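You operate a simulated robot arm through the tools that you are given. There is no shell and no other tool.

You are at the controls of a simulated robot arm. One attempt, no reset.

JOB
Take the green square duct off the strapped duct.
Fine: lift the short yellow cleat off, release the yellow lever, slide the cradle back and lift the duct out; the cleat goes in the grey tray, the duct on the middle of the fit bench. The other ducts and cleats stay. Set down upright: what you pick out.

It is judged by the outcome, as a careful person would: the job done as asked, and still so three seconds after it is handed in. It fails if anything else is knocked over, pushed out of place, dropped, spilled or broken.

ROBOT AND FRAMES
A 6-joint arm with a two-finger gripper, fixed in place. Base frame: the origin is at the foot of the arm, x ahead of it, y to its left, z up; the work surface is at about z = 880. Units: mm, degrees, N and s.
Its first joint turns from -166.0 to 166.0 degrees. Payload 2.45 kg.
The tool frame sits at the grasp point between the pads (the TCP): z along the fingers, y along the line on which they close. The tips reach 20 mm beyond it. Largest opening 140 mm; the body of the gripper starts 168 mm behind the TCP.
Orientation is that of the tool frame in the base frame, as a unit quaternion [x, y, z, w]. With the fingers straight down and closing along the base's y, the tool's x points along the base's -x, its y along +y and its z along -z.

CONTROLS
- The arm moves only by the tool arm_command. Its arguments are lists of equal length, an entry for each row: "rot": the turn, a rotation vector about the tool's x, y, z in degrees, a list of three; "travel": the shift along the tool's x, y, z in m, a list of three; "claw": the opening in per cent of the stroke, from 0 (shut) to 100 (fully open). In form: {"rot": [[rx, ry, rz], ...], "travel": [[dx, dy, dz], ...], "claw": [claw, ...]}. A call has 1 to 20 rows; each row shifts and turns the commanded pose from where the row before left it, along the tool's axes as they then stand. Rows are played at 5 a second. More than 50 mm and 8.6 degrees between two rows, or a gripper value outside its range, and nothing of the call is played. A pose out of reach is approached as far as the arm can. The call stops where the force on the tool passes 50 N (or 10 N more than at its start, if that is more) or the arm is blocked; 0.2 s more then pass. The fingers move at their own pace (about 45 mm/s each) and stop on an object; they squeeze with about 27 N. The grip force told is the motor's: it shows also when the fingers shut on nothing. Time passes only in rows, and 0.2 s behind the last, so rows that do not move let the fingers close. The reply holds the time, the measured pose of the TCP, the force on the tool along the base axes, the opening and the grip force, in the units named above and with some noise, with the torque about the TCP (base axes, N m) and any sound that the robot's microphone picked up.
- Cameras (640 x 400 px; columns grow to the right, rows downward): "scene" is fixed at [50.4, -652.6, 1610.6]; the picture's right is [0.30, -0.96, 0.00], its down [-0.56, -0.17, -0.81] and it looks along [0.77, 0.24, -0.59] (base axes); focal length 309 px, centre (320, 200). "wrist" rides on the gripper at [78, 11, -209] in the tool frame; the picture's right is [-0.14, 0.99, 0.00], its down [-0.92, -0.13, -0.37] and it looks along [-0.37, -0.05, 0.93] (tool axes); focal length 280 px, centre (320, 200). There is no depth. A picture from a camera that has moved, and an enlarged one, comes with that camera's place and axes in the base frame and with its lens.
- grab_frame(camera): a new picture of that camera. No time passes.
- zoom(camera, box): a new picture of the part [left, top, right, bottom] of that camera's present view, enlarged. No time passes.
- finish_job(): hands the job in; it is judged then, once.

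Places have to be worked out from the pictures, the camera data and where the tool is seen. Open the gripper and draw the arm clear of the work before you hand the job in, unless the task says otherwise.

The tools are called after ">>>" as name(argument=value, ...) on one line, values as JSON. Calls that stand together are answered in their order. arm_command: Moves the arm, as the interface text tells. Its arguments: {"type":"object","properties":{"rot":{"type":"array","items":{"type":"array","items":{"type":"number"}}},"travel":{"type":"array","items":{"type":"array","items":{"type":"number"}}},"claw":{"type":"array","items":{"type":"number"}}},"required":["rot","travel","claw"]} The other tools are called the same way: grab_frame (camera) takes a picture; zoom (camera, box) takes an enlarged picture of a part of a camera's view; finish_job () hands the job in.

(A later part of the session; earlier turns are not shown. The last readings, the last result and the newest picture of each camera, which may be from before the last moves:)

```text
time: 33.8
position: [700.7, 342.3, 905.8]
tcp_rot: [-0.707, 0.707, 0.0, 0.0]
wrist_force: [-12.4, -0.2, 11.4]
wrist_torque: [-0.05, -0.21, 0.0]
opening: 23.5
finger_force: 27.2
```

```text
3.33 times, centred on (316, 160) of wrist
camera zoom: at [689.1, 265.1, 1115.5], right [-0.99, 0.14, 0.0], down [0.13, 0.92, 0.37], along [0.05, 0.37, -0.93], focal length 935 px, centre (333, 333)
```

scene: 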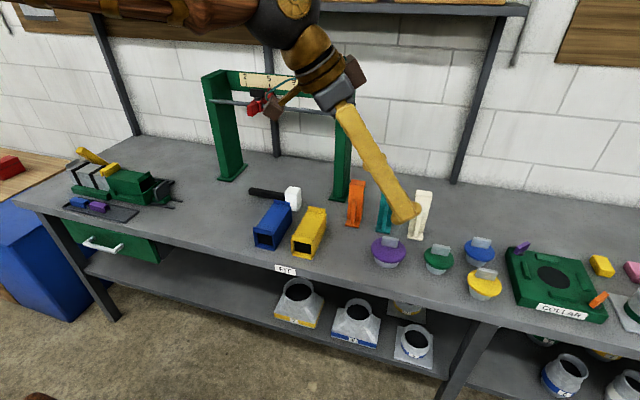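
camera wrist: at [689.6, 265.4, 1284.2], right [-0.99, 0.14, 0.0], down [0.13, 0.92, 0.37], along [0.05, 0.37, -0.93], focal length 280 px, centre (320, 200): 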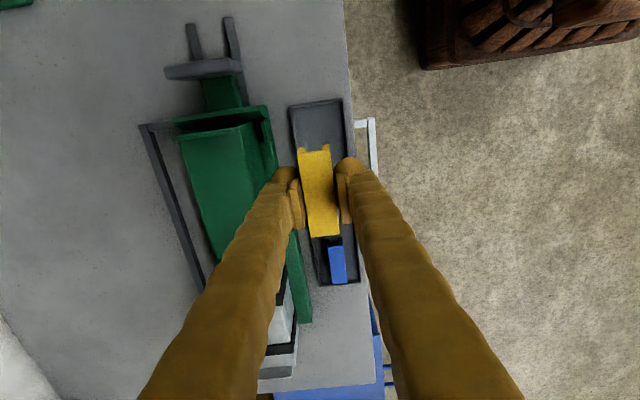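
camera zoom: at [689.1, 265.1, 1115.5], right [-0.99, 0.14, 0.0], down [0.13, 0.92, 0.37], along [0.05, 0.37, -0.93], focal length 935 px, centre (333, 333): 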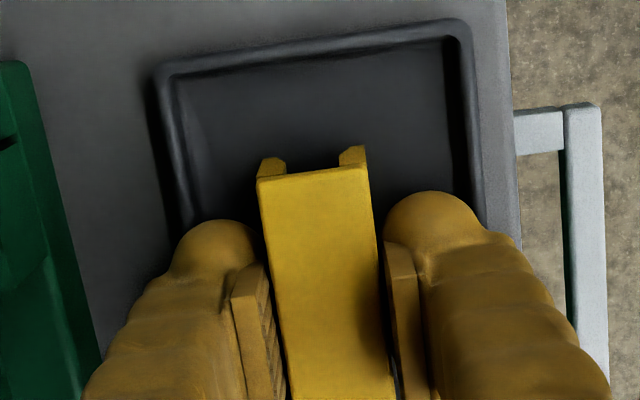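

The side force suggests the +x fingertip touches the tray's inner rim. I raise 3 mm, shift 3 mm toward -x and lower again.

>>> arm_command(rot=[[0, 0, 0], [0, 0, 0], [0, 0, 0]], travel=[[0, 0, -0.003], [0, -0.003, 0], [0, 0, 0]], claw=[0, 0, 0])

```text
time: 34.6
position: [702.0, 342.5, 907.9]
tcp_rot: [0.708, -0.707, 0.0, 0.001]
wrist_force: [-34.8, 0.2, 11.4]
wrist_torque: [-0.03, 0.2, 0.01]
opening: 23.3
finger_force: 27.2
```

I moved the wrong way — with this yaw the tool's y points along base -x. I reverse that shift right away and raise clear of the rim.

>>> arm_command(rot=[[0, 0, 0], [0, 0, 0], [0, 0, 0]], travel=[[0, 0.005, 0], [0, 0, -0.006], [0, 0, 0]], claw=[0, 0, 0])

>>> zoom(camera="scene", box=[60, 170, 156, 230])

>>> zoom(camera="wrist", box=[220, 100, 412, 220])

```text
time: 35.4
position: [699.0, 343.6, 913.4]
tcp_rot: [-0.707, 0.707, -0.001, 0.001]
wrist_force: [0.1, -0.5, -1.9]
wrist_torque: [0.05, -0.03, 0.03]
opening: 23.4
finger_force: 27.0
```

```text
6.67 times, centred on (108, 200) of scene
camera zoom: at [50.4, -652.6, 1610.6], right [0.3, -0.96, 0.0], down [-0.56, -0.17, -0.81], along [0.77, 0.24, -0.59], focal length 2059 px, centre (1733, 200)
```

zoom: 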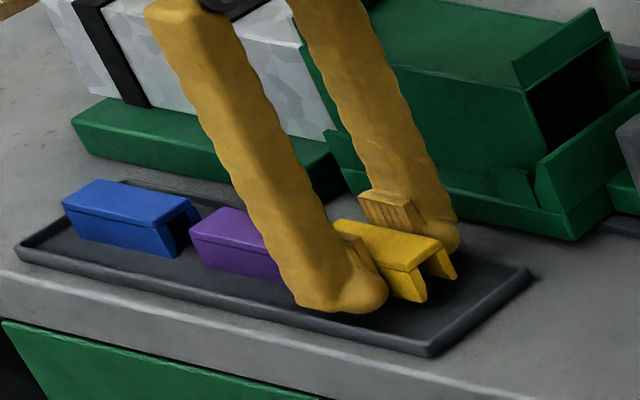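

```text
3.33 times, centred on (316, 160) of wrist
camera zoom: at [687.6, 265.6, 1124.2], right [-0.99, 0.14, 0.0], down [0.13, 0.92, 0.37], along [0.05, 0.37, -0.93], focal length 935 px, centre (333, 333)
```

zoom: 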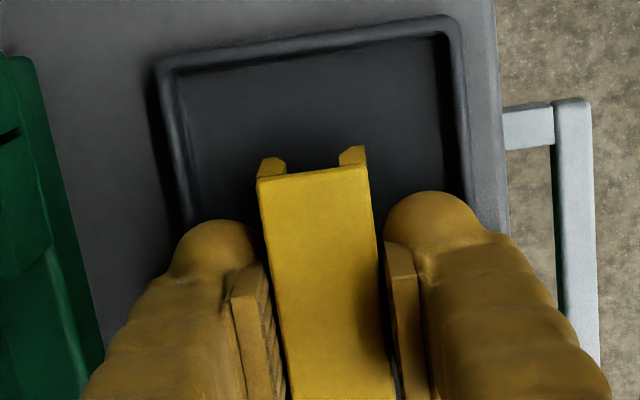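

The tray hasn't moved and its inner span is about x 664–730, so the center is x≈697. I shift to x≈696 (tool +y) and lower again gently.

>>> arm_command(rot=[[0, 0, 0], [0, 0, 0], [0, 0, 0], [0, 0, 0]], travel=[[0, 0.003, 0], [0, 0, 0.004], [0, 0, 0.002], [0, 0, 0]], claw=[0, 0, 0, 0])

```text
time: 36.4
position: [696.3, 342.9, 908.2]
tcp_rot: [0.708, -0.706, 0.0, -0.001]
wrist_force: [0.8, 0.1, -0.9]
wrist_torque: [-0.01, -0.03, -0.01]
opening: 23.7
finger_force: 27.2
```

No contact at 908.2; continue down 2 mm at a time.

>>> arm_command(rot=[[0, 0, 0], [0, 0, 0], [0, 0, 0]], travel=[[0, 0, 0.001], [0, 0, 0.001], [0, 0, 0]], claw=[0, 0, 0])

```text
time: 37.2
position: [695.6, 343.3, 906.1]
tcp_rot: [0.707, -0.707, -0.001, 0.0]
wrist_force: [0.3, 0.2, -0.7]
wrist_torque: [-0.02, -0.04, 0.01]
opening: 23.6
finger_force: 26.8
```

Free of the rim now and no contact at 906.1; a further 2 mm down.

>>> arm_command(rot=[[0, 0, 0], [0, 0, 0], [0, 0, 0]], travel=[[0, 0, 0.001], [0, 0, 0.001], [0, 0, 0]], claw=[0, 0, 0])

>>> zoom(camera="scene", box=[96, 185, 144, 215])

```text
time: 38.0
position: [696.2, 341.7, 903.7]
tcp_rot: [0.707, -0.707, 0.0, -0.001]
wrist_force: [-2.4, 0.2, 4.3]
wrist_torque: [0.06, 0.03, 0.01]
opening: 23.7
finger_force: 27.4
```

```text
13.33 times, centred on (120, 200) of scene
camera zoom: at [50.4, -652.6, 1610.6], right [0.3, -0.96, 0.0], down [-0.56, -0.17, -0.81], along [0.77, 0.24, -0.59], focal length 4119 px, centre (2987, 200)
```

zoom: 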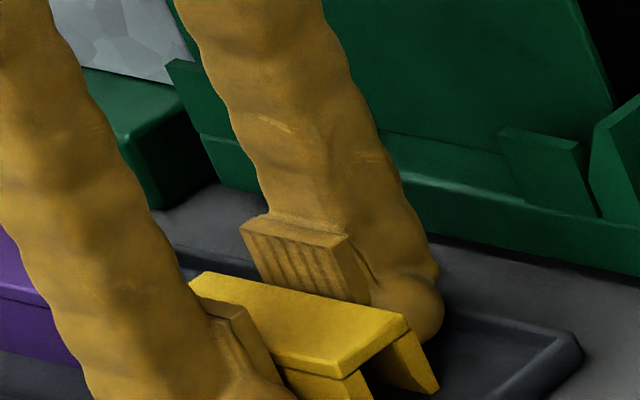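

Gentle contact (4 N) at z=903.7: the cleat or the tips are on the tray floor. I open just a few millimetres per side so the fingers do not meet the rim.

>>> arm_command(rot=[[0, 0, 0], [0, 0, 0], [0, 0, 0]], travel=[[0, 0, 0], [0, 0, 0], [0, 0, 0]], claw=[21, 22, 22])

>>> zoom(camera="scene", box=[96, 185, 144, 215])

```text
time: 38.8
position: [697.0, 343.1, 905.7]
tcp_rot: [-0.707, 0.707, -0.001, 0.001]
wrist_force: [8.4, 1.0, 5.4]
wrist_torque: [0.0, 0.04, -0.02]
opening: 25.2
finger_force: 0.1
```

```text
13.33 times, centred on (120, 200) of scene
camera zoom: at [50.4, -652.6, 1610.6], right [0.3, -0.96, 0.0], down [-0.56, -0.17, -0.81], along [0.77, 0.24, -0.59], focal length 4119 px, centre (2987, 200)
```

zoom: 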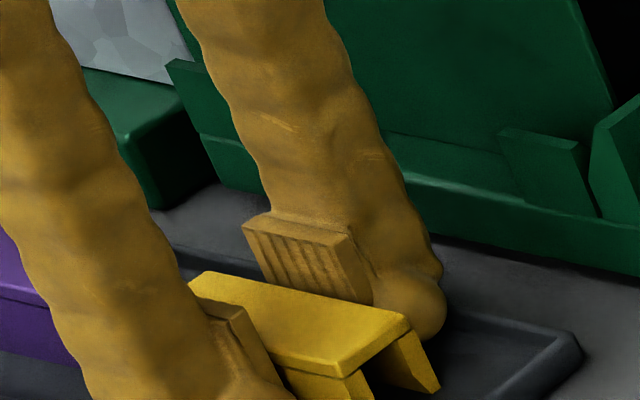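

The fingers opened only to 25 mm, apparently against the rims, yet the cleat is released. I rise 3 mm straight up and check that the cleat stays down.

>>> arm_command(rot=[[0, 0, 0], [0, 0, 0], [0, 0, 0]], travel=[[0, 0, -0.001], [0, 0, -0.002], [0, 0, 0]], claw=[22, 22, 22])

>>> zoom(camera="scene", box=[96, 185, 144, 215])

```text
time: 39.6
position: [695.3, 342.0, 908.1]
tcp_rot: [0.707, -0.707, 0.0, -0.001]
wrist_force: [5.3, -1.0, -0.6]
wrist_torque: [-0.03, -0.13, 0.04]
opening: 26.7
finger_force: 0.1
```

```text
13.33 times, centred on (120, 200) of scene
camera zoom: at [50.4, -652.6, 1610.6], right [0.3, -0.96, 0.0], down [-0.56, -0.17, -0.81], along [0.77, 0.24, -0.59], focal length 4119 px, centre (2987, 200)
```

zoom: 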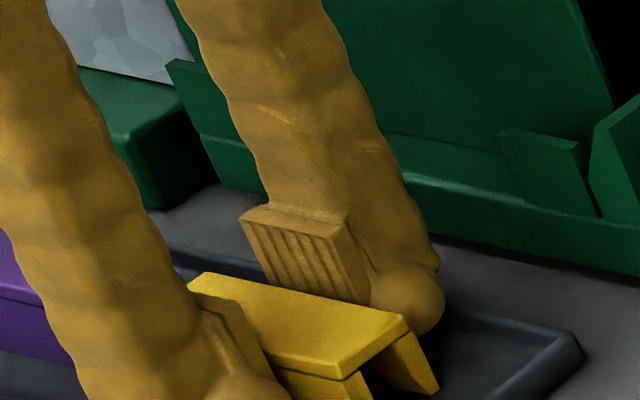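

The cleat stays on the tray floor. I center +1.5 mm in x to relieve the rim contact and rise out.

>>> arm_command(rot=[[0, 0, 0], [0, 0, 0], [0, 0, 0], [0, 0, 0], [0, 0, 0], [0, 0, 0]], travel=[[0, -0.001, -0.001], [0, 0, -0.003], [0, 0, -0.006], [0, 0, -0.02], [0, 0, -0.04], [0, 0, 0]], claw=[22, 22, 22, 25, 25, 25])

>>> zoom(camera="scene", box=[60, 160, 172, 230])

>>> zoom(camera="wrist", box=[200, 80, 440, 240])

```text
time: 41.0
position: [697.1, 343.8, 978.9]
tcp_rot: [-0.707, 0.707, 0.0, 0.0]
wrist_force: [0.2, 0.0, 0.4]
wrist_torque: [0.03, -0.02, 0.01]
opening: 35.1
finger_force: 0.0
```

```text
5.71 times, centred on (116, 195) of scene
camera zoom: at [50.4, -652.6, 1610.6], right [0.3, -0.96, 0.0], down [-0.56, -0.17, -0.81], along [0.77, 0.24, -0.59], focal length 1765 px, centre (1486, 229)
```

zoom: 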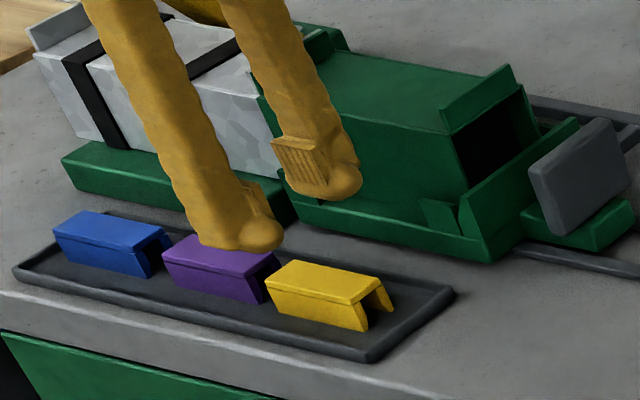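

```text
2.50 times, centred on (320, 160) of wrist
camera zoom: at [685.3, 265.5, 1187.6], right [-0.99, 0.14, 0.0], down [0.13, 0.92, 0.37], along [0.05, 0.36, -0.93], focal length 701 px, centre (320, 300)
```

zoom: 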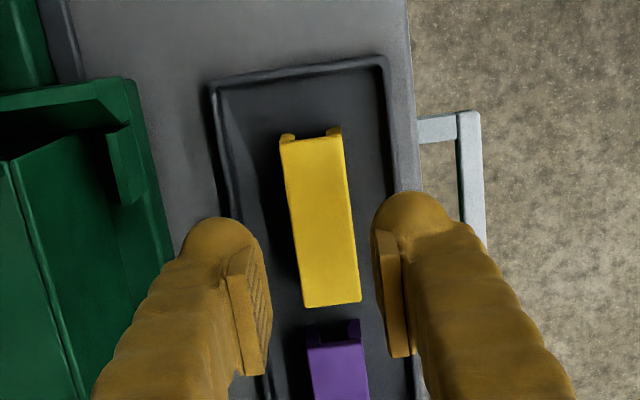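

The cleat stands upright in the tray beside the others. Next the lever: I rise, turn the tool to point radially outward (yaw 32.5°), close the fingers, and will then tilt it so I can push the lever over to +x.

>>> arm_command(rot=[[0, 0, 0], [0, 0, 0], [0, 0, 0], [0, 0, 0], [0, 0, 0], [0, 0, 0], [0, 0, 0], [0, 0, 8.214], [0, 0, 8.214], [0, 0, 8.214], [0, 0, 8.214], [0, 0, 8.214], [0, 0, 8.214], [0, 0, 8.214]], travel=[[0, 0, -0.043], [0, 0, -0.043], [0, 0, -0.043], [0, 0, -0.043], [-0.046, -0.008, 0], [-0.046, -0.008, 0], [-0.045, -0.008, 0], [0, 0, 0], [0, 0, 0], [0, 0, 0], [0, 0, 0], [0, 0, 0], [0, 0, 0], [0, 0, 0]], claw=[25, 25, 25, 0, 0, 0, 0, 0, 0, 0, 0, 0, 0, 0])

>>> arm_command(rot=[[0, -7.5, 0], [0, -7.5, 0], [0, -7.5, 0], [0, -7.5, 0], [0, -7.5, 0], [0, -7.5, 0], [0, -7.5, 0], [0, -7.5, 0], [0, 0, 0]], travel=[[0, 0, 0], [0, 0, 0], [0, 0, 0], [0, 0, 0], [0, 0, 0], [0, 0, 0], [0, 0, 0], [0, 0, 0], [0, 0, 0]], claw=[0, 0, 0, 0, 0, 0, 0, 0, 0])

>>> grab_frame(camera="scene")

>>> grab_frame(camera="wrist")

```text
time: 44.0
position: [721.5, 479.1, 1149.0]
tcp_rot: [-0.279, 0.96, 0.0, 0.0]
wrist_force: [0.3, 0.2, 0.7]
wrist_torque: [-0.01, -0.02, -0.03]
opening: 0.2
finger_force: 27.0
```

```text
time: 46.0
position: [718.6, 488.1, 1149.2]
tcp_rot: [-0.254, 0.84, 0.149, 0.456]
wrist_force: [0.0, 0.7, -0.1]
wrist_torque: [0.01, 0.0, 0.02]
opening: 0.0
finger_force: 26.9
out of reach, approached as far as the arm can: row 7, 8
```

```text
taken
```

scene: 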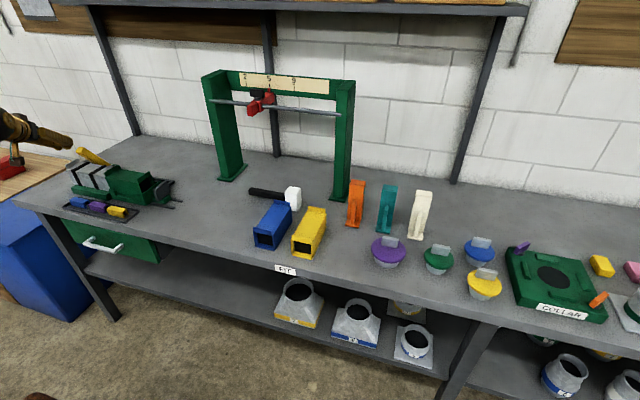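

```text
taken
camera wrist: at [531.0, 373.7, 1197.3], right [-0.49, 0.86, 0.14], down [0.24, -0.02, 0.97], along [0.84, 0.51, -0.2], focal length 280 px, centre (320, 200)
```

wrist: 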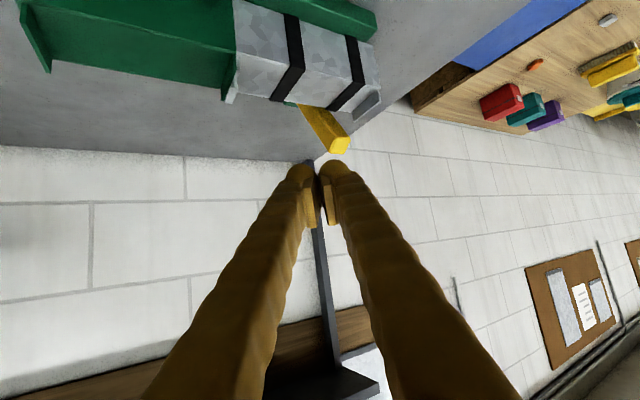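

Tilt stopped near 57° (joint limit), enough for the push. I ease to 55° and approach the space in front of the lever, stopping short to look.

>>> arm_command(rot=[[0, 5, 0], [0, 0, 0], [0, 0, 0], [0, 0, 0], [0, 0, 0], [0, 0, 0]], travel=[[0, 0, 0], [0.0054, 0.012, 0.0363], [0.0054, 0.012, 0.0363], [0.0054, 0.012, 0.0363], [0.0054, 0.012, 0.0363], [0, 0, 0]], claw=[0, 0, 0, 0, 0, 0])

>>> zoom(camera="scene", box=[24, 110, 152, 190])

>>> grab_frame(camera="wrist")

```text
time: 47.4
position: [787.7, 574.0, 1049.3]
tcp_rot: [-0.249, 0.852, 0.129, 0.442]
wrist_force: [0.4, 0.1, 0.5]
wrist_torque: [0.03, 0.04, -0.01]
opening: 0.2
finger_force: 27.2
```

```text
5.00 times, centred on (88, 150) of scene
camera zoom: at [50.4, -652.6, 1610.6], right [0.3, -0.96, 0.0], down [-0.56, -0.17, -0.81], along [0.77, 0.24, -0.59], focal length 1544 px, centre (1480, 450)
```

zoom: 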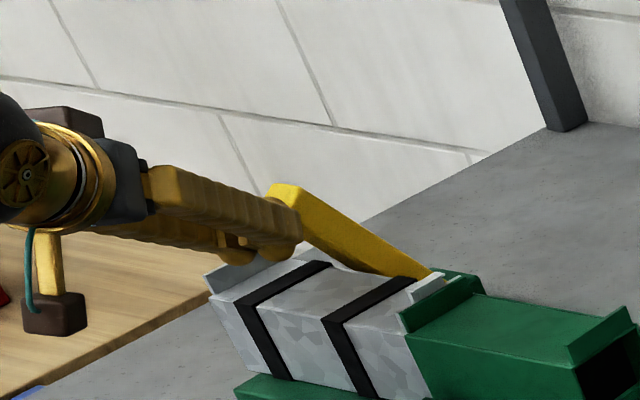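

```text
taken
camera wrist: at [598.9, 467.9, 1104.9], right [-0.47, 0.88, 0.11], down [0.26, 0.01, 0.97], along [0.85, 0.48, -0.23], focal length 280 px, centre (320, 200)
```

wrist: 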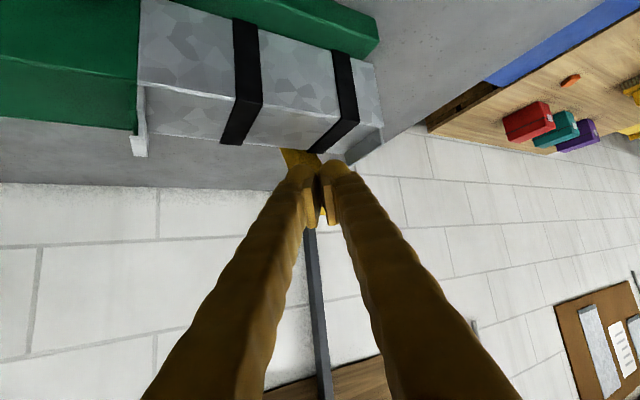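

The fingertips are just short of the lever tip; I go down and forward to the pre-push spot under the lever's end.

>>> arm_command(rot=[[0, 0, 0], [0, 0, 0], [0, 0, 0]], travel=[[0.012, 0.008, 0.008], [0.0, 0.0085, 0.018], [0, 0, 0]], claw=[0, 0, 0])

>>> zoom(camera="scene", box=[56, 135, 120, 175])

>>> zoom(camera="wrist", box=[240, 100, 400, 200])

```text
time: 48.2
position: [790.7, 595.9, 1023.2]
tcp_rot: [-0.249, 0.851, 0.13, 0.443]
wrist_force: [0.0, 0.0, 0.3]
wrist_torque: [0.02, 0.0, 0.01]
opening: 0.0
finger_force: 27.6
```

```text
10.00 times, centred on (88, 155) of scene
camera zoom: at [50.4, -652.6, 1610.6], right [0.3, -0.96, 0.0], down [-0.56, -0.17, -0.81], along [0.77, 0.24, -0.59], focal length 3089 px, centre (2640, 650)
```

zoom: 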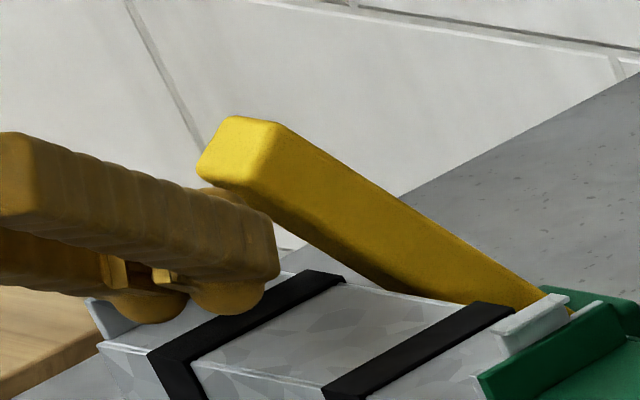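

```text
4.00 times, centred on (320, 150) of wrist
camera zoom: at [602.5, 489.4, 1080.9], right [-0.47, 0.88, 0.11], down [0.26, 0.01, 0.97], along [0.85, 0.48, -0.23], focal length 1122 px, centre (320, 400)
```

zoom: 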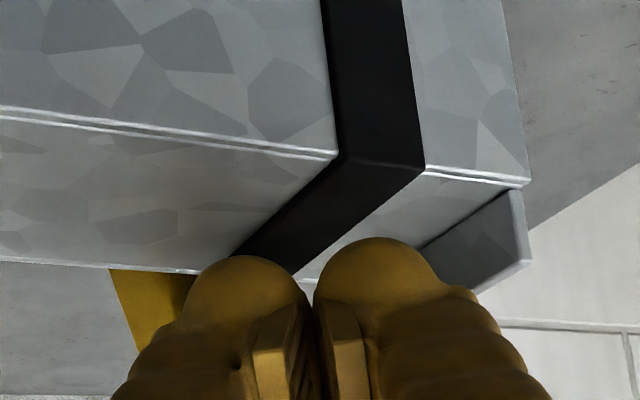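

The fingertips are right in front of and below the lever's end. I advance in +x (with a small +y correction) until they touch the lever.

>>> arm_command(rot=[[0, 0, 0], [0, 0, 0], [0, 0, 0], [0, 0, 0]], travel=[[-0.0115, -0.0057, 0.0165], [-0.00484, -0.00537, 0.00691], [-0.00484, -0.00537, 0.00691], [0, 0, 0]], claw=[0, 0, 0, 0])

>>> zoom(camera="scene", box=[56, 135, 120, 175])

```text
time: 49.2
position: [830.7, 600.3, 1024.1]
tcp_rot: [-0.249, 0.852, 0.129, 0.442]
wrist_force: [0.0, 0.2, -1.0]
wrist_torque: [-0.05, 0.1, -0.01]
opening: 0.0
finger_force: 26.6
```

```text
10.00 times, centred on (88, 155) of scene
camera zoom: at [50.4, -652.6, 1610.6], right [0.3, -0.96, 0.0], down [-0.56, -0.17, -0.81], along [0.77, 0.24, -0.59], focal length 3089 px, centre (2640, 650)
```

zoom: 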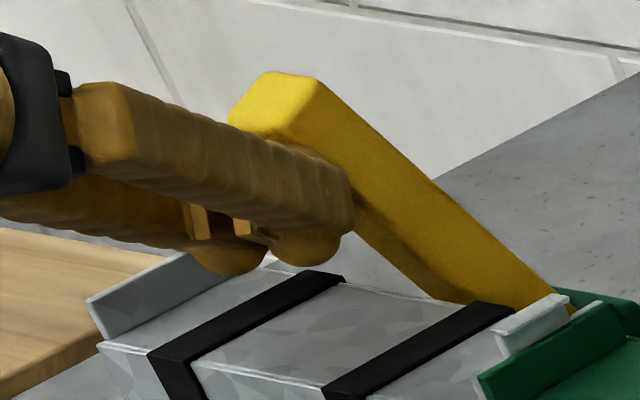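

The lever swings up easily with hardly any force, so +x is the release direction. I keep pushing in +x.

>>> arm_command(rot=[[0, 0, 0], [0, 0, 0], [0, 0, 0], [0, 0, 0], [0, 0, 0], [0, 0, 0]], travel=[[-0.0058, -0.00645, 0.0083], [-0.0058, -0.00645, 0.0083], [-0.0058, -0.00645, 0.0083], [-0.0058, -0.00645, 0.0083], [-0.0058, -0.00645, 0.0083], [0, 0, 0]], claw=[0, 0, 0, 0, 0, 0])

>>> zoom(camera="scene", box=[56, 120, 136, 170])

>>> grab_frame(camera="wrist")

```text
time: 50.6
position: [891.9, 602.4, 1024.3]
tcp_rot: [-0.249, 0.851, 0.13, 0.443]
wrist_force: [-0.8, 1.1, 0.5]
wrist_torque: [-0.01, 0.0, 0.0]
opening: 0.2
finger_force: 26.4
```

```text
8.00 times, centred on (96, 145) of scene
camera zoom: at [50.4, -652.6, 1610.6], right [0.3, -0.96, 0.0], down [-0.56, -0.17, -0.81], along [0.77, 0.24, -0.59], focal length 2471 px, centre (2112, 640)
```

zoom: 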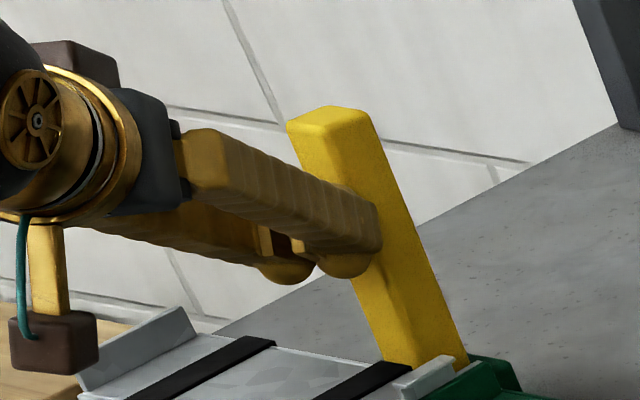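

```text
taken
camera wrist: at [703.1, 495.9, 1081.2], right [-0.47, 0.88, 0.11], down [0.26, 0.01, 0.97], along [0.85, 0.48, -0.23], focal length 280 px, centre (320, 200)
```

wrist: 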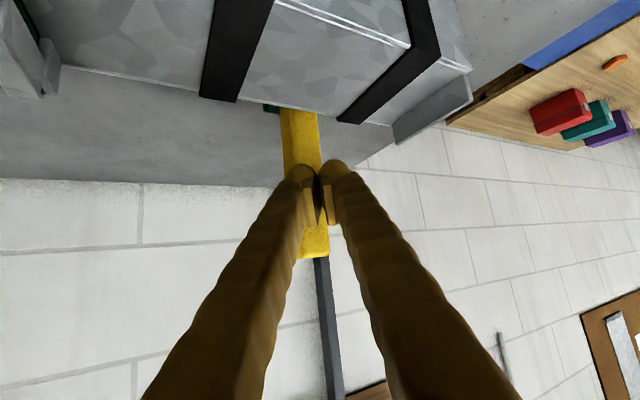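

The lever is nearly vertical and still moving freely. I continue pushing +x with a slight -y correction to stay centered on it.

>>> arm_command(rot=[[0, 0, 0], [0, 0, 0], [0, 0, 0], [0, 0, 0], [0, 0, 0]], travel=[[-0.00534, -0.00772, 0.00763], [-0.00534, -0.00772, 0.00763], [-0.00534, -0.00772, 0.00763], [-0.00534, -0.00772, 0.00763], [0, 0, 0]], claw=[0, 0, 0, 0, 0])

>>> zoom(camera="scene", box=[56, 120, 136, 170])

>>> grab_frame(camera="wrist")

```text
time: 51.5
position: [929.1, 597.2, 1024.0]
tcp_rot: [-0.249, 0.852, 0.129, 0.442]
wrist_force: [-33.1, -15.4, 13.9]
wrist_torque: [-0.06, -0.42, -0.38]
opening: 0.2
finger_force: 27.1
stopped in row 4: the force on the tool passed its limit at 79 N (the readings are from after the stop); the commanded pose is now the measured one
```

```text
8.00 times, centred on (96, 145) of scene
camera zoom: at [50.4, -652.6, 1610.6], right [0.3, -0.96, 0.0], down [-0.56, -0.17, -0.81], along [0.77, 0.24, -0.59], focal length 2471 px, centre (2112, 640)
```

zoom: 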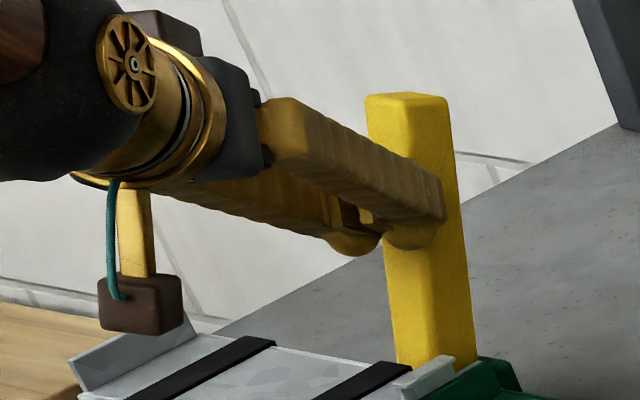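

```text
taken
camera wrist: at [740.3, 490.4, 1081.8], right [-0.47, 0.88, 0.11], down [0.26, 0.02, 0.96], along [0.84, 0.48, -0.24], focal length 280 px, centre (320, 200)
```

wrist: 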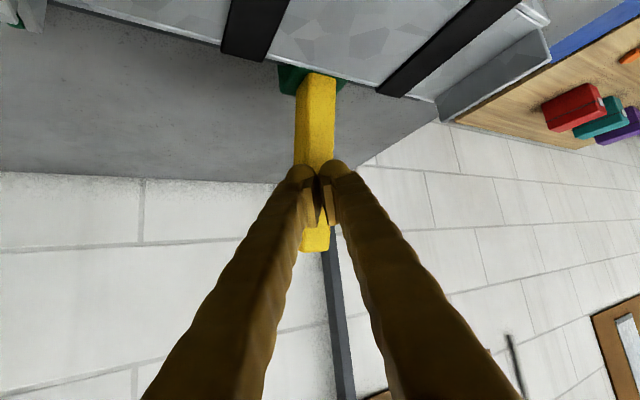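

A firm stop: the lever is upright, just past vertical, at the end of its travel. I back off and check whether it stays released.

>>> arm_command(rot=[[0, 0, 0], [0, 0, 0], [0, 0, 0], [0, 0, 0]], travel=[[0.0048, 0.0054, -0.0069], [0.0145, 0.0161, -0.0207], [0, 0, -0.04], [0, 0, 0]], claw=[0, 0, 0, 0])

>>> zoom(camera="scene", box=[56, 120, 136, 170])

>>> zoom(camera="scene", box=[60, 140, 188, 220])

```text
time: 52.5
position: [862.9, 578.6, 1048.5]
tcp_rot: [-0.251, 0.852, 0.13, 0.441]
wrist_force: [0.7, 0.2, -0.8]
wrist_torque: [-0.03, 0.0, -0.01]
opening: 0.0
finger_force: 27.1
```

```text
8.00 times, centred on (96, 145) of scene
camera zoom: at [50.4, -652.6, 1610.6], right [0.3, -0.96, 0.0], down [-0.56, -0.17, -0.81], along [0.77, 0.24, -0.59], focal length 2471 px, centre (2112, 640)
```

zoom: 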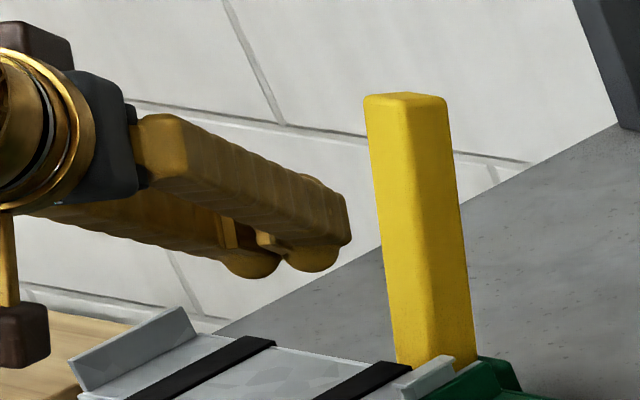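

```text
5.00 times, centred on (124, 180) of scene
camera zoom: at [50.4, -652.6, 1610.6], right [0.3, -0.96, 0.0], down [-0.56, -0.17, -0.81], along [0.77, 0.24, -0.59], focal length 1544 px, centre (1300, 300)
```

zoom: 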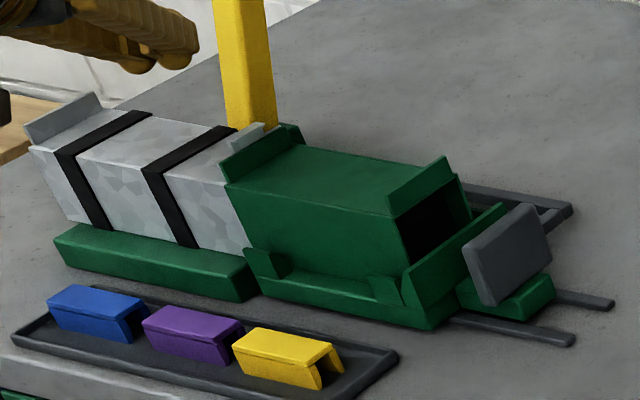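

The lever stays upright and released. I retract, return the tool to straight down with zero yaw, and then look at the cradle's handle plate.

>>> arm_command(rot=[[0, 0, 0], [0, 0, 0], [0, 0, 0], [0, 0, 0], [0, 0, 0], [0, 0, 0], [0, 7.857, 0], [0, 7.857, 0], [0, 7.857, 0], [0, 7.857, 0], [0, 7.857, 0], [0, 7.857, 0], [0, 7.857, 0], [0, 0, 8.125], [0, 0, 8.125], [0, 0, 8.125], [0, 0, 8.125], [0, 0, 0]], travel=[[-0.0209, -0.0046, -0.0399], [-0.0209, -0.0046, -0.0399], [-0.0209, -0.0046, -0.0399], [0.022, -0.023, -0.0314], [0.022, -0.023, -0.0314], [0.022, -0.023, -0.0314], [0, 0, 0], [0, 0, 0], [0, 0, 0], [0, 0, 0], [0, 0, 0], [0, 0, 0], [0, 0, 0], [0, 0, 0], [0, 0, 0], [0, 0, 0], [0, 0, 0], [0, 0, 0]], claw=[0, 0, 0, 0, 0, 0, 0, 0, 0, 0, 20, 60, 100, 100, 100, 100, 100, 100])

>>> grab_frame(camera="wrist")

>>> grab_frame(camera="scene")

```text
time: 56.3
position: [753.8, 457.6, 1153.3]
tcp_rot: [-0.046, 0.995, 0.074, 0.04]
wrist_force: [0.7, -0.9, -0.6]
wrist_torque: [0.01, 0.01, 0.01]
opening: 139.9
finger_force: 0.2
out of reach, approached as far as the arm can: row 3, 4, 7, 8, 9
```

```text
taken
camera wrist: at [660.1, 431.1, 1355.1], right [0.04, 0.99, 0.16], down [0.9, -0.1, 0.42], along [0.43, 0.12, -0.89], focal length 280 px, centre (320, 200)
```

wrist: 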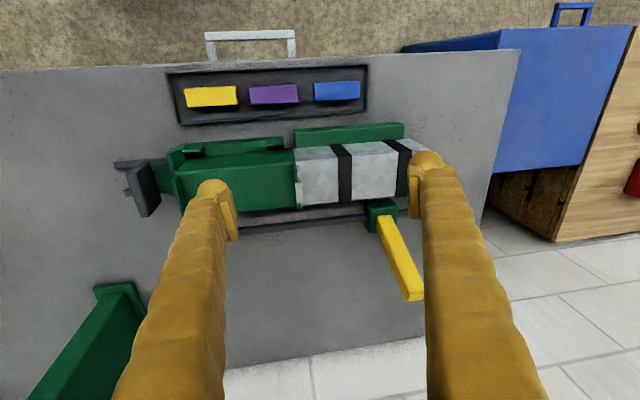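

```text
taken
```

scene: 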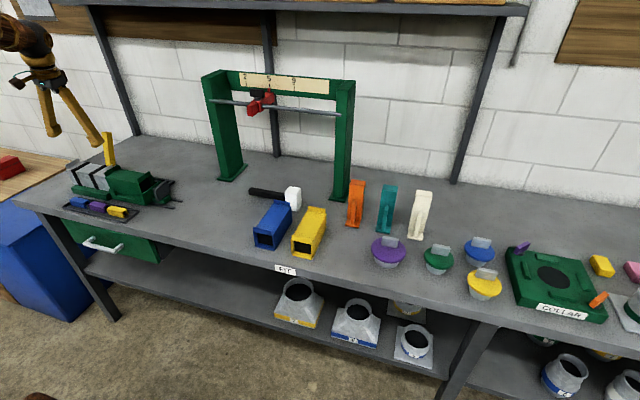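

Some rows hit reach limits so the tool is tilted by about 11°. I correct that to straight down and move over toward the handle plate for a look.

>>> arm_command(rot=[[4.24, 2.29, 2.64], [4.24, 2.29, 2.64], [0, 0, 0], [0, 0, 0], [0, 0, 0], [0, 0, 0], [0, 0, 0], [0, 0, 0]], travel=[[0, 0, 0], [0, 0, 0], [0.012, -0.04, 0], [0.012, -0.04, 0], [0.012, -0.04, 0], [0.012, -0.04, 0], [0.012, -0.04, 0], [0, 0, 0]], claw=[100, 100, 100, 100, 100, 100, 100, 100])

>>> grab_frame(camera="wrist")

```text
time: 58.1
position: [694.2, 258.6, 1152.5]
tcp_rot: [0.0, 1.0, 0.001, -0.001]
wrist_force: [0.8, 0.6, -0.6]
wrist_torque: [0.0, 0.0, -0.01]
opening: 139.9
finger_force: 0.1
```

```text
taken
camera wrist: at [615.8, 269.5, 1363.4], right [0.14, 0.99, 0.0], down [0.92, -0.13, 0.37], along [0.36, -0.05, -0.93], focal length 280 px, centre (320, 200)
```

wrist: 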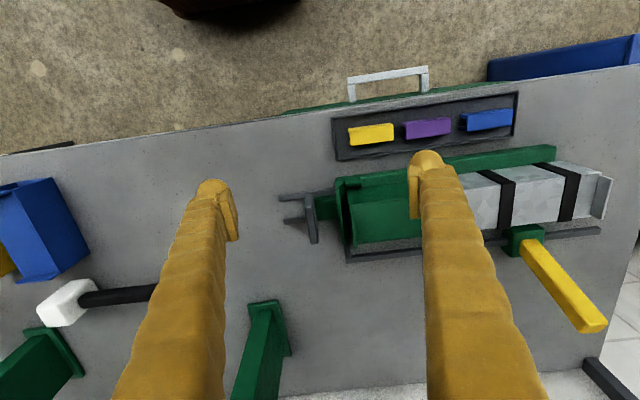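

Tool is straight down again. I zoom in on the handle plate and cradle end.

>>> zoom(camera="wrist", box=[264, 165, 424, 265])

>>> zoom(camera="scene", box=[140, 170, 188, 215])

```text
4.00 times, centred on (344, 215) of wrist
camera zoom: at [615.8, 269.5, 1363.4], right [0.14, 0.99, 0.0], down [0.92, -0.13, 0.37], along [0.36, -0.05, -0.93], focal length 1122 px, centre (224, 140)
```

zoom: 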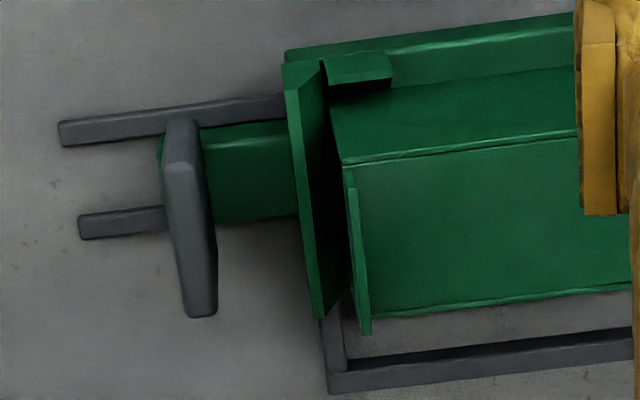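

```text
8.89 times, centred on (164, 192) of scene
camera zoom: at [50.4, -652.6, 1610.6], right [0.3, -0.96, 0.0], down [-0.56, -0.17, -0.81], along [0.77, 0.24, -0.59], focal length 2746 px, centre (1707, 267)
```

zoom: 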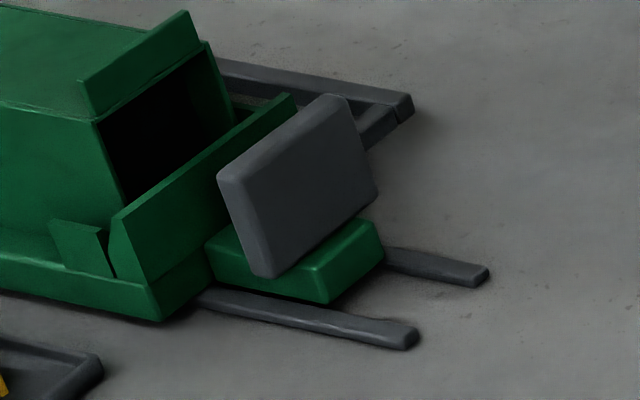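

The grey handle plate is at x 784–850, y≈221–236, top z≈957, with a 36 mm gap to the cradle's end wall (y≈272). I go over it with a 40 mm opening.

>>> arm_command(rot=[[0, 0, 0], [0, 0, 0], [0, 0, 0], [0, 0, 0], [0, 0, 0]], travel=[[-0.0307, -0.0075, 0.0356], [-0.0307, -0.0075, 0.0356], [-0.0307, -0.0075, 0.0356], [-0.0307, -0.0075, 0.0356], [0, 0, 0]], claw=[28.5, 28.5, 28.5, 28.5, 28.5])

>>> zoom(camera="wrist", box=[220, 90, 420, 215])

>>> zoom(camera="scene", box=[120, 140, 200, 210])

```text
time: 59.3
position: [817.5, 228.1, 1009.6]
tcp_rot: [0.0, 1.0, 0.001, 0.0]
wrist_force: [-0.4, 0.2, 0.3]
wrist_torque: [0.02, -0.02, 0.0]
opening: 39.9
finger_force: 0.0
```

```text
3.20 times, centred on (320, 152) of wrist
camera zoom: at [739.3, 239.1, 1220.0], right [0.14, 0.99, 0.0], down [0.92, -0.13, 0.37], along [0.36, -0.05, -0.93], focal length 897 px, centre (320, 352)
```

zoom: 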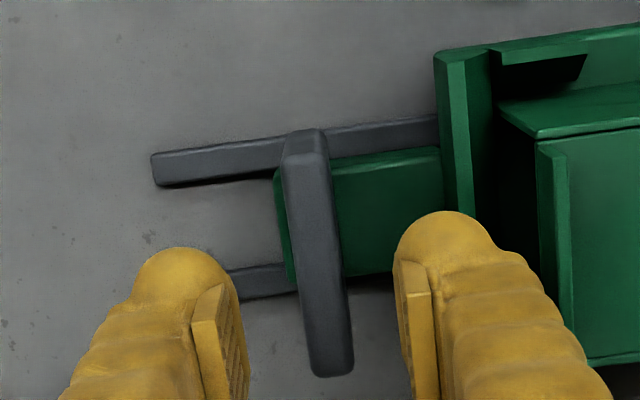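

```text
5.71 times, centred on (160, 175) of scene
camera zoom: at [50.4, -652.6, 1610.6], right [0.3, -0.96, 0.0], down [-0.56, -0.17, -0.81], along [0.77, 0.24, -0.59], focal length 1765 px, centre (1234, 343)
```

zoom: 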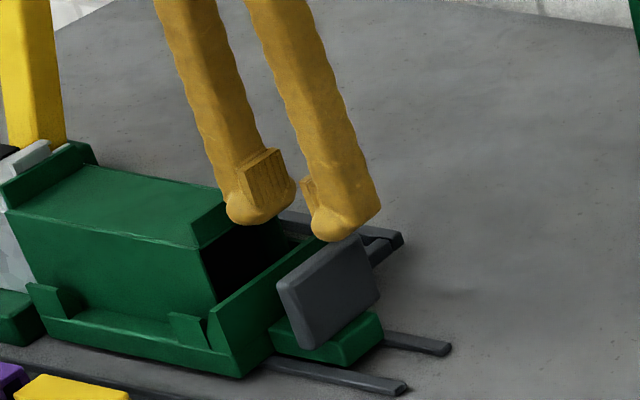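

Centered over the plate. I descend so the pads straddle it (TCP z≈940, tips ≈920 above the tongue).

>>> arm_command(rot=[[0, 0, 0], [0, 0, 0], [0, 0, 0], [0, 0, 0], [0, 0, 0]], travel=[[0, 0, 0.025], [0, 0, 0.02], [0, 0, 0.015], [0, 0, 0.009], [0, 0, 0]], claw=[28.5, 28.5, 28.5, 28.5, 28.5])

>>> zoom(camera="scene", box=[120, 140, 200, 210])

```text
time: 60.2
position: [817.8, 230.5, 953.6]
tcp_rot: [0.0, 1.0, 0.001, 0.002]
wrist_force: [-5.8, -1.3, 12.8]
wrist_torque: [0.58, 0.24, 0.28]
opening: 40.2
finger_force: 0.4
stopped in row 4: the force on the tool passed its limit at 73 N (the readings are from after the stop); the commanded pose is now the measured one
```

```text
5.71 times, centred on (160, 175) of scene
camera zoom: at [50.4, -652.6, 1610.6], right [0.3, -0.96, 0.0], down [-0.56, -0.17, -0.81], along [0.77, 0.24, -0.59], focal length 1765 px, centre (1234, 343)
```

zoom: 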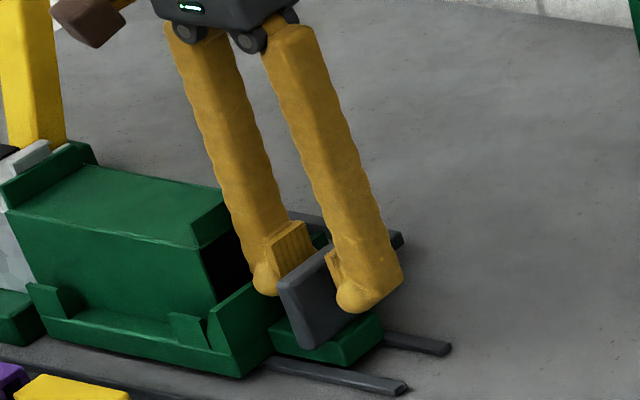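

The +y finger touched the top of the cradle's end wall. I raise 12 mm, narrow the opening to 28 mm and shift slightly to -y before lowering again.

>>> arm_command(rot=[[0, 0, 0], [0, 0, 0], [0, 0, 0], [0, 0, 0]], travel=[[0, 0, -0.012], [0, -0.003, 0], [0, 0, 0], [0, 0, 0]], claw=[28.5, 20, 20, 20])

>>> zoom(camera="wrist", box=[220, 90, 420, 215])

>>> zoom(camera="scene", box=[130, 160, 194, 210])

```text
time: 61.2
position: [816.6, 226.4, 965.2]
tcp_rot: [0.0, 1.0, 0.002, 0.002]
wrist_force: [-0.4, 0.4, 0.8]
wrist_torque: [0.0, 0.01, 0.0]
opening: 27.9
finger_force: 0.0
```

```text
3.20 times, centred on (320, 152) of wrist
camera zoom: at [738.2, 236.6, 1174.6], right [0.14, 0.99, 0.0], down [0.92, -0.13, 0.37], along [0.37, -0.05, -0.93], focal length 897 px, centre (320, 352)
```

zoom: 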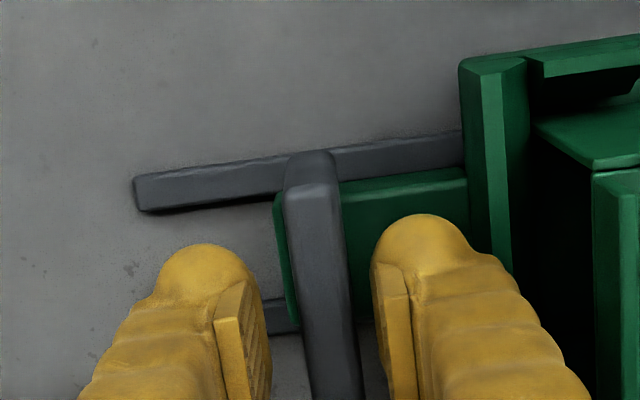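

```text
8.00 times, centred on (162, 185) of scene
camera zoom: at [50.4, -652.6, 1610.6], right [0.3, -0.96, 0.0], down [-0.56, -0.17, -0.81], along [0.77, 0.24, -0.59], focal length 2471 px, centre (1584, 320)
```

zoom: 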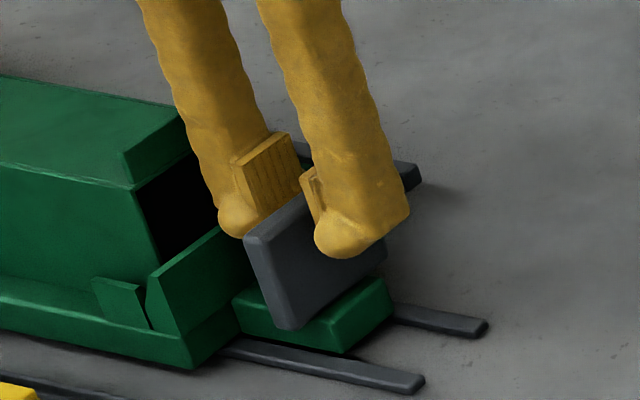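

The plate is between the fingers; I shift +2 mm in y to center on it and lower slowly.

>>> arm_command(rot=[[0, 0, 0], [0, 0, 0], [0, 0, 0], [0, 0, 0]], travel=[[0, 0.002, 0.006], [0, 0, 0.006], [0, 0, 0.006], [0, 0, 0]], claw=[20, 20, 20, 20])

```text
time: 62.2
position: [817.9, 227.2, 948.6]
tcp_rot: [0.0, 1.0, 0.002, 0.002]
wrist_force: [-0.5, 0.1, 0.4]
wrist_torque: [0.0, 0.02, -0.02]
opening: 27.8
finger_force: 0.1
```

No contact at 948.6. I go 5 mm lower and close on the plate.

>>> arm_command(rot=[[0, 0, 0], [0, 0, 0], [0, 0, 0], [0, 0, 0], [0, 0, 0]], travel=[[0, 0, 0.005], [0, 0, 0], [0, 0, 0], [0, 0, 0], [0, 0, 0]], claw=[20, 20, 0, 0, 0])

>>> zoom(camera="scene", box=[130, 160, 194, 210])

```text
time: 63.4
position: [817.5, 228.1, 943.0]
tcp_rot: [0.0, 1.0, 0.001, 0.002]
wrist_force: [1.2, 0.4, -1.3]
wrist_torque: [0.01, -0.12, -0.02]
opening: 12.7
finger_force: 39.9
```

```text
8.00 times, centred on (162, 185) of scene
camera zoom: at [50.4, -652.6, 1610.6], right [0.3, -0.96, 0.0], down [-0.56, -0.17, -0.81], along [0.77, 0.24, -0.59], focal length 2471 px, centre (1584, 320)
```

zoom: 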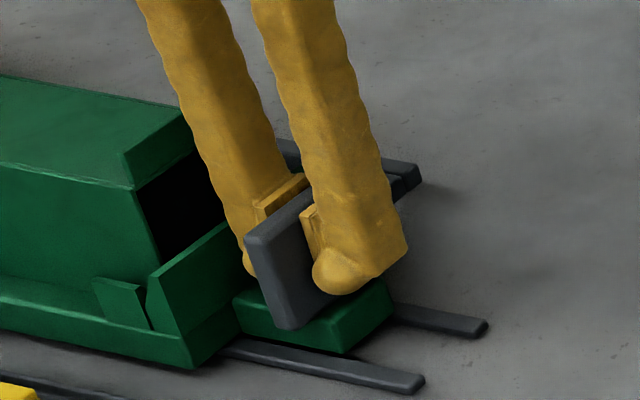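

The plate is gripped (12.7 mm thick). I pull it in -y in small steps, watching the force.

>>> arm_command(rot=[[0, 0, 0], [0, 0, 0], [0, 0, 0], [0, 0, 0]], travel=[[0, -0.004, 0], [0, -0.006, 0], [0, -0.008, 0], [0, 0, 0]], claw=[0, 0, 0, 0])

>>> zoom(camera="scene", box=[70, 150, 190, 220])

```text
time: 64.4
position: [817.1, 209.5, 942.7]
tcp_rot: [0.0, 1.0, 0.001, 0.002]
wrist_force: [-4.4, 0.4, 11.7]
wrist_torque: [-0.01, -0.04, -0.02]
opening: 12.9
finger_force: 39.4
```

```text
5.33 times, centred on (130, 185) of scene
camera zoom: at [50.4, -652.6, 1610.6], right [0.3, -0.96, 0.0], down [-0.56, -0.17, -0.81], along [0.77, 0.24, -0.59], focal length 1648 px, centre (1333, 280)
```

zoom: 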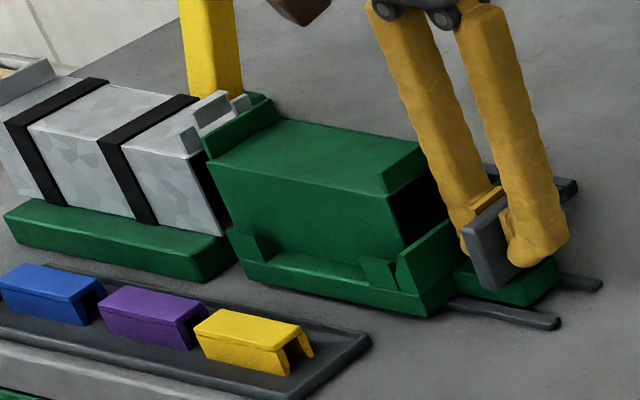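

The cradle and the duct slide away with a visible gap opening. I continue pulling to the end of travel.

>>> arm_command(rot=[[0, 0, 0], [0, 0, 0], [0, 0, 0], [0, 0, 0], [0, 0, 0]], travel=[[0, -0.008, 0], [0, -0.008, 0], [0, -0.008, 0], [0, -0.006, 0], [0, 0, 0]], claw=[0, 0, 0, 0, 0])

>>> zoom(camera="scene", box=[70, 150, 190, 220])

```text
time: 65.6
position: [818.4, 179.7, 942.0]
tcp_rot: [0.0, 1.0, 0.002, 0.002]
wrist_force: [-6.6, -0.2, 10.8]
wrist_torque: [0.0, 0.19, 0.02]
opening: 12.9
finger_force: 38.9
```

```text
5.33 times, centred on (130, 185) of scene
camera zoom: at [50.4, -652.6, 1610.6], right [0.3, -0.96, 0.0], down [-0.56, -0.17, -0.81], along [0.77, 0.24, -0.59], focal length 1648 px, centre (1333, 280)
```

zoom: 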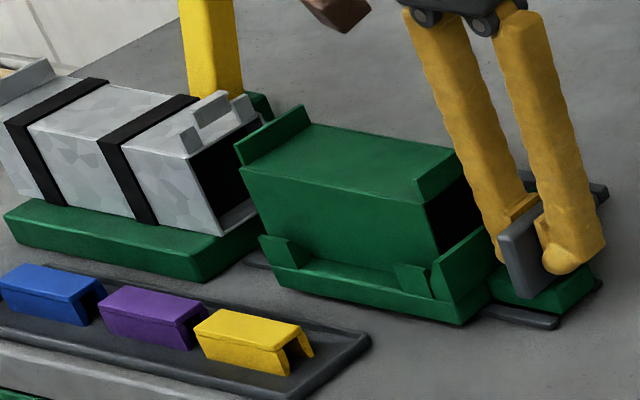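

48 mm so far with little resistance, and the gap is clear. I try a bit more, gently, to reach the end of the slide.

>>> arm_command(rot=[[0, 0, 0], [0, 0, 0], [0, 0, 0]], travel=[[0, -0.005, 0], [0, -0.004, 0], [0, 0, 0]], claw=[0, 0, 0])

```text
time: 66.4
position: [818.3, 170.7, 942.6]
tcp_rot: [0.0, 1.0, 0.001, 0.002]
wrist_force: [-4.8, 0.7, 8.5]
wrist_torque: [-0.01, 0.07, 0.0]
opening: 13.1
finger_force: 39.2
```

Still free at 57 mm. Another few millimetres to find the stop.

>>> arm_command(rot=[[0, 0, 0], [0, 0, 0], [0, 0, 0], [0, 0, 0]], travel=[[0, -0.004, 0], [0, -0.004, 0], [0, -0.004, 0], [0, 0, 0]], claw=[0, 0, 0, 0])

>>> zoom(camera="scene", box=[70, 150, 190, 220])

```text
time: 67.4
position: [817.3, 160.6, 942.3]
tcp_rot: [0.0, 1.0, 0.002, 0.002]
wrist_force: [2.4, 1.1, 7.9]
wrist_torque: [-0.05, -0.13, 0.0]
opening: 12.8
finger_force: 39.7
```

```text
5.33 times, centred on (130, 185) of scene
camera zoom: at [50.4, -652.6, 1610.6], right [0.3, -0.96, 0.0], down [-0.56, -0.17, -0.81], along [0.77, 0.24, -0.59], focal length 1648 px, centre (1333, 280)
```

zoom: 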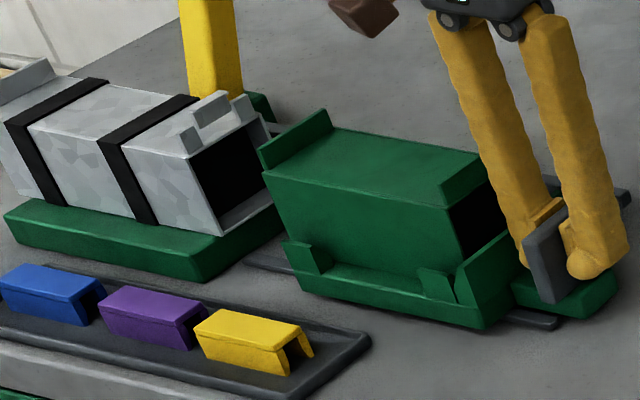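

67 mm; I test a little more for an end stop.

>>> arm_command(rot=[[0, 0, 0], [0, 0, 0], [0, 0, 0]], travel=[[0, -0.004, 0], [0, -0.004, 0], [0, 0, 0]], claw=[0, 0, 0])

```text
time: 68.2
position: [816.8, 150.2, 942.1]
tcp_rot: [0.0, 1.0, 0.001, 0.001]
wrist_force: [-3.3, -0.4, 10.8]
wrist_torque: [-0.01, 0.12, -0.05]
opening: 12.8
finger_force: 39.3
```

78 mm and still free; I look before going any further.

>>> zoom(camera="scene", box=[100, 155, 196, 215])

>>> grab_frame(camera="wrist")

```text
6.67 times, centred on (148, 185) of scene
camera zoom: at [50.4, -652.6, 1610.6], right [0.3, -0.96, 0.0], down [-0.56, -0.17, -0.81], along [0.77, 0.24, -0.59], focal length 2059 px, centre (1467, 300)
```

zoom: 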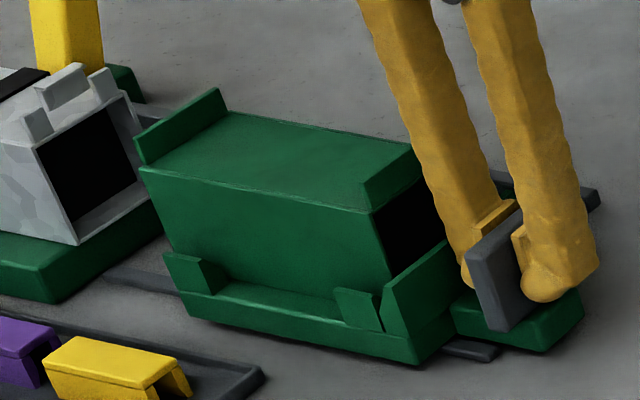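

```text
taken
camera wrist: at [738.2, 161.7, 1151.5], right [0.14, 0.99, 0.0], down [0.92, -0.13, 0.37], along [0.37, -0.05, -0.93], focal length 280 px, centre (320, 200)
```

wrist: 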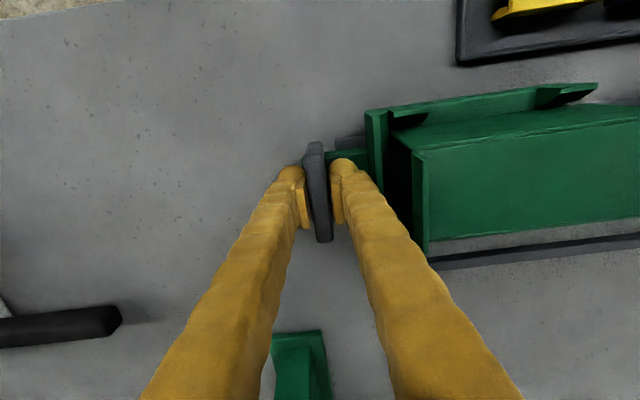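

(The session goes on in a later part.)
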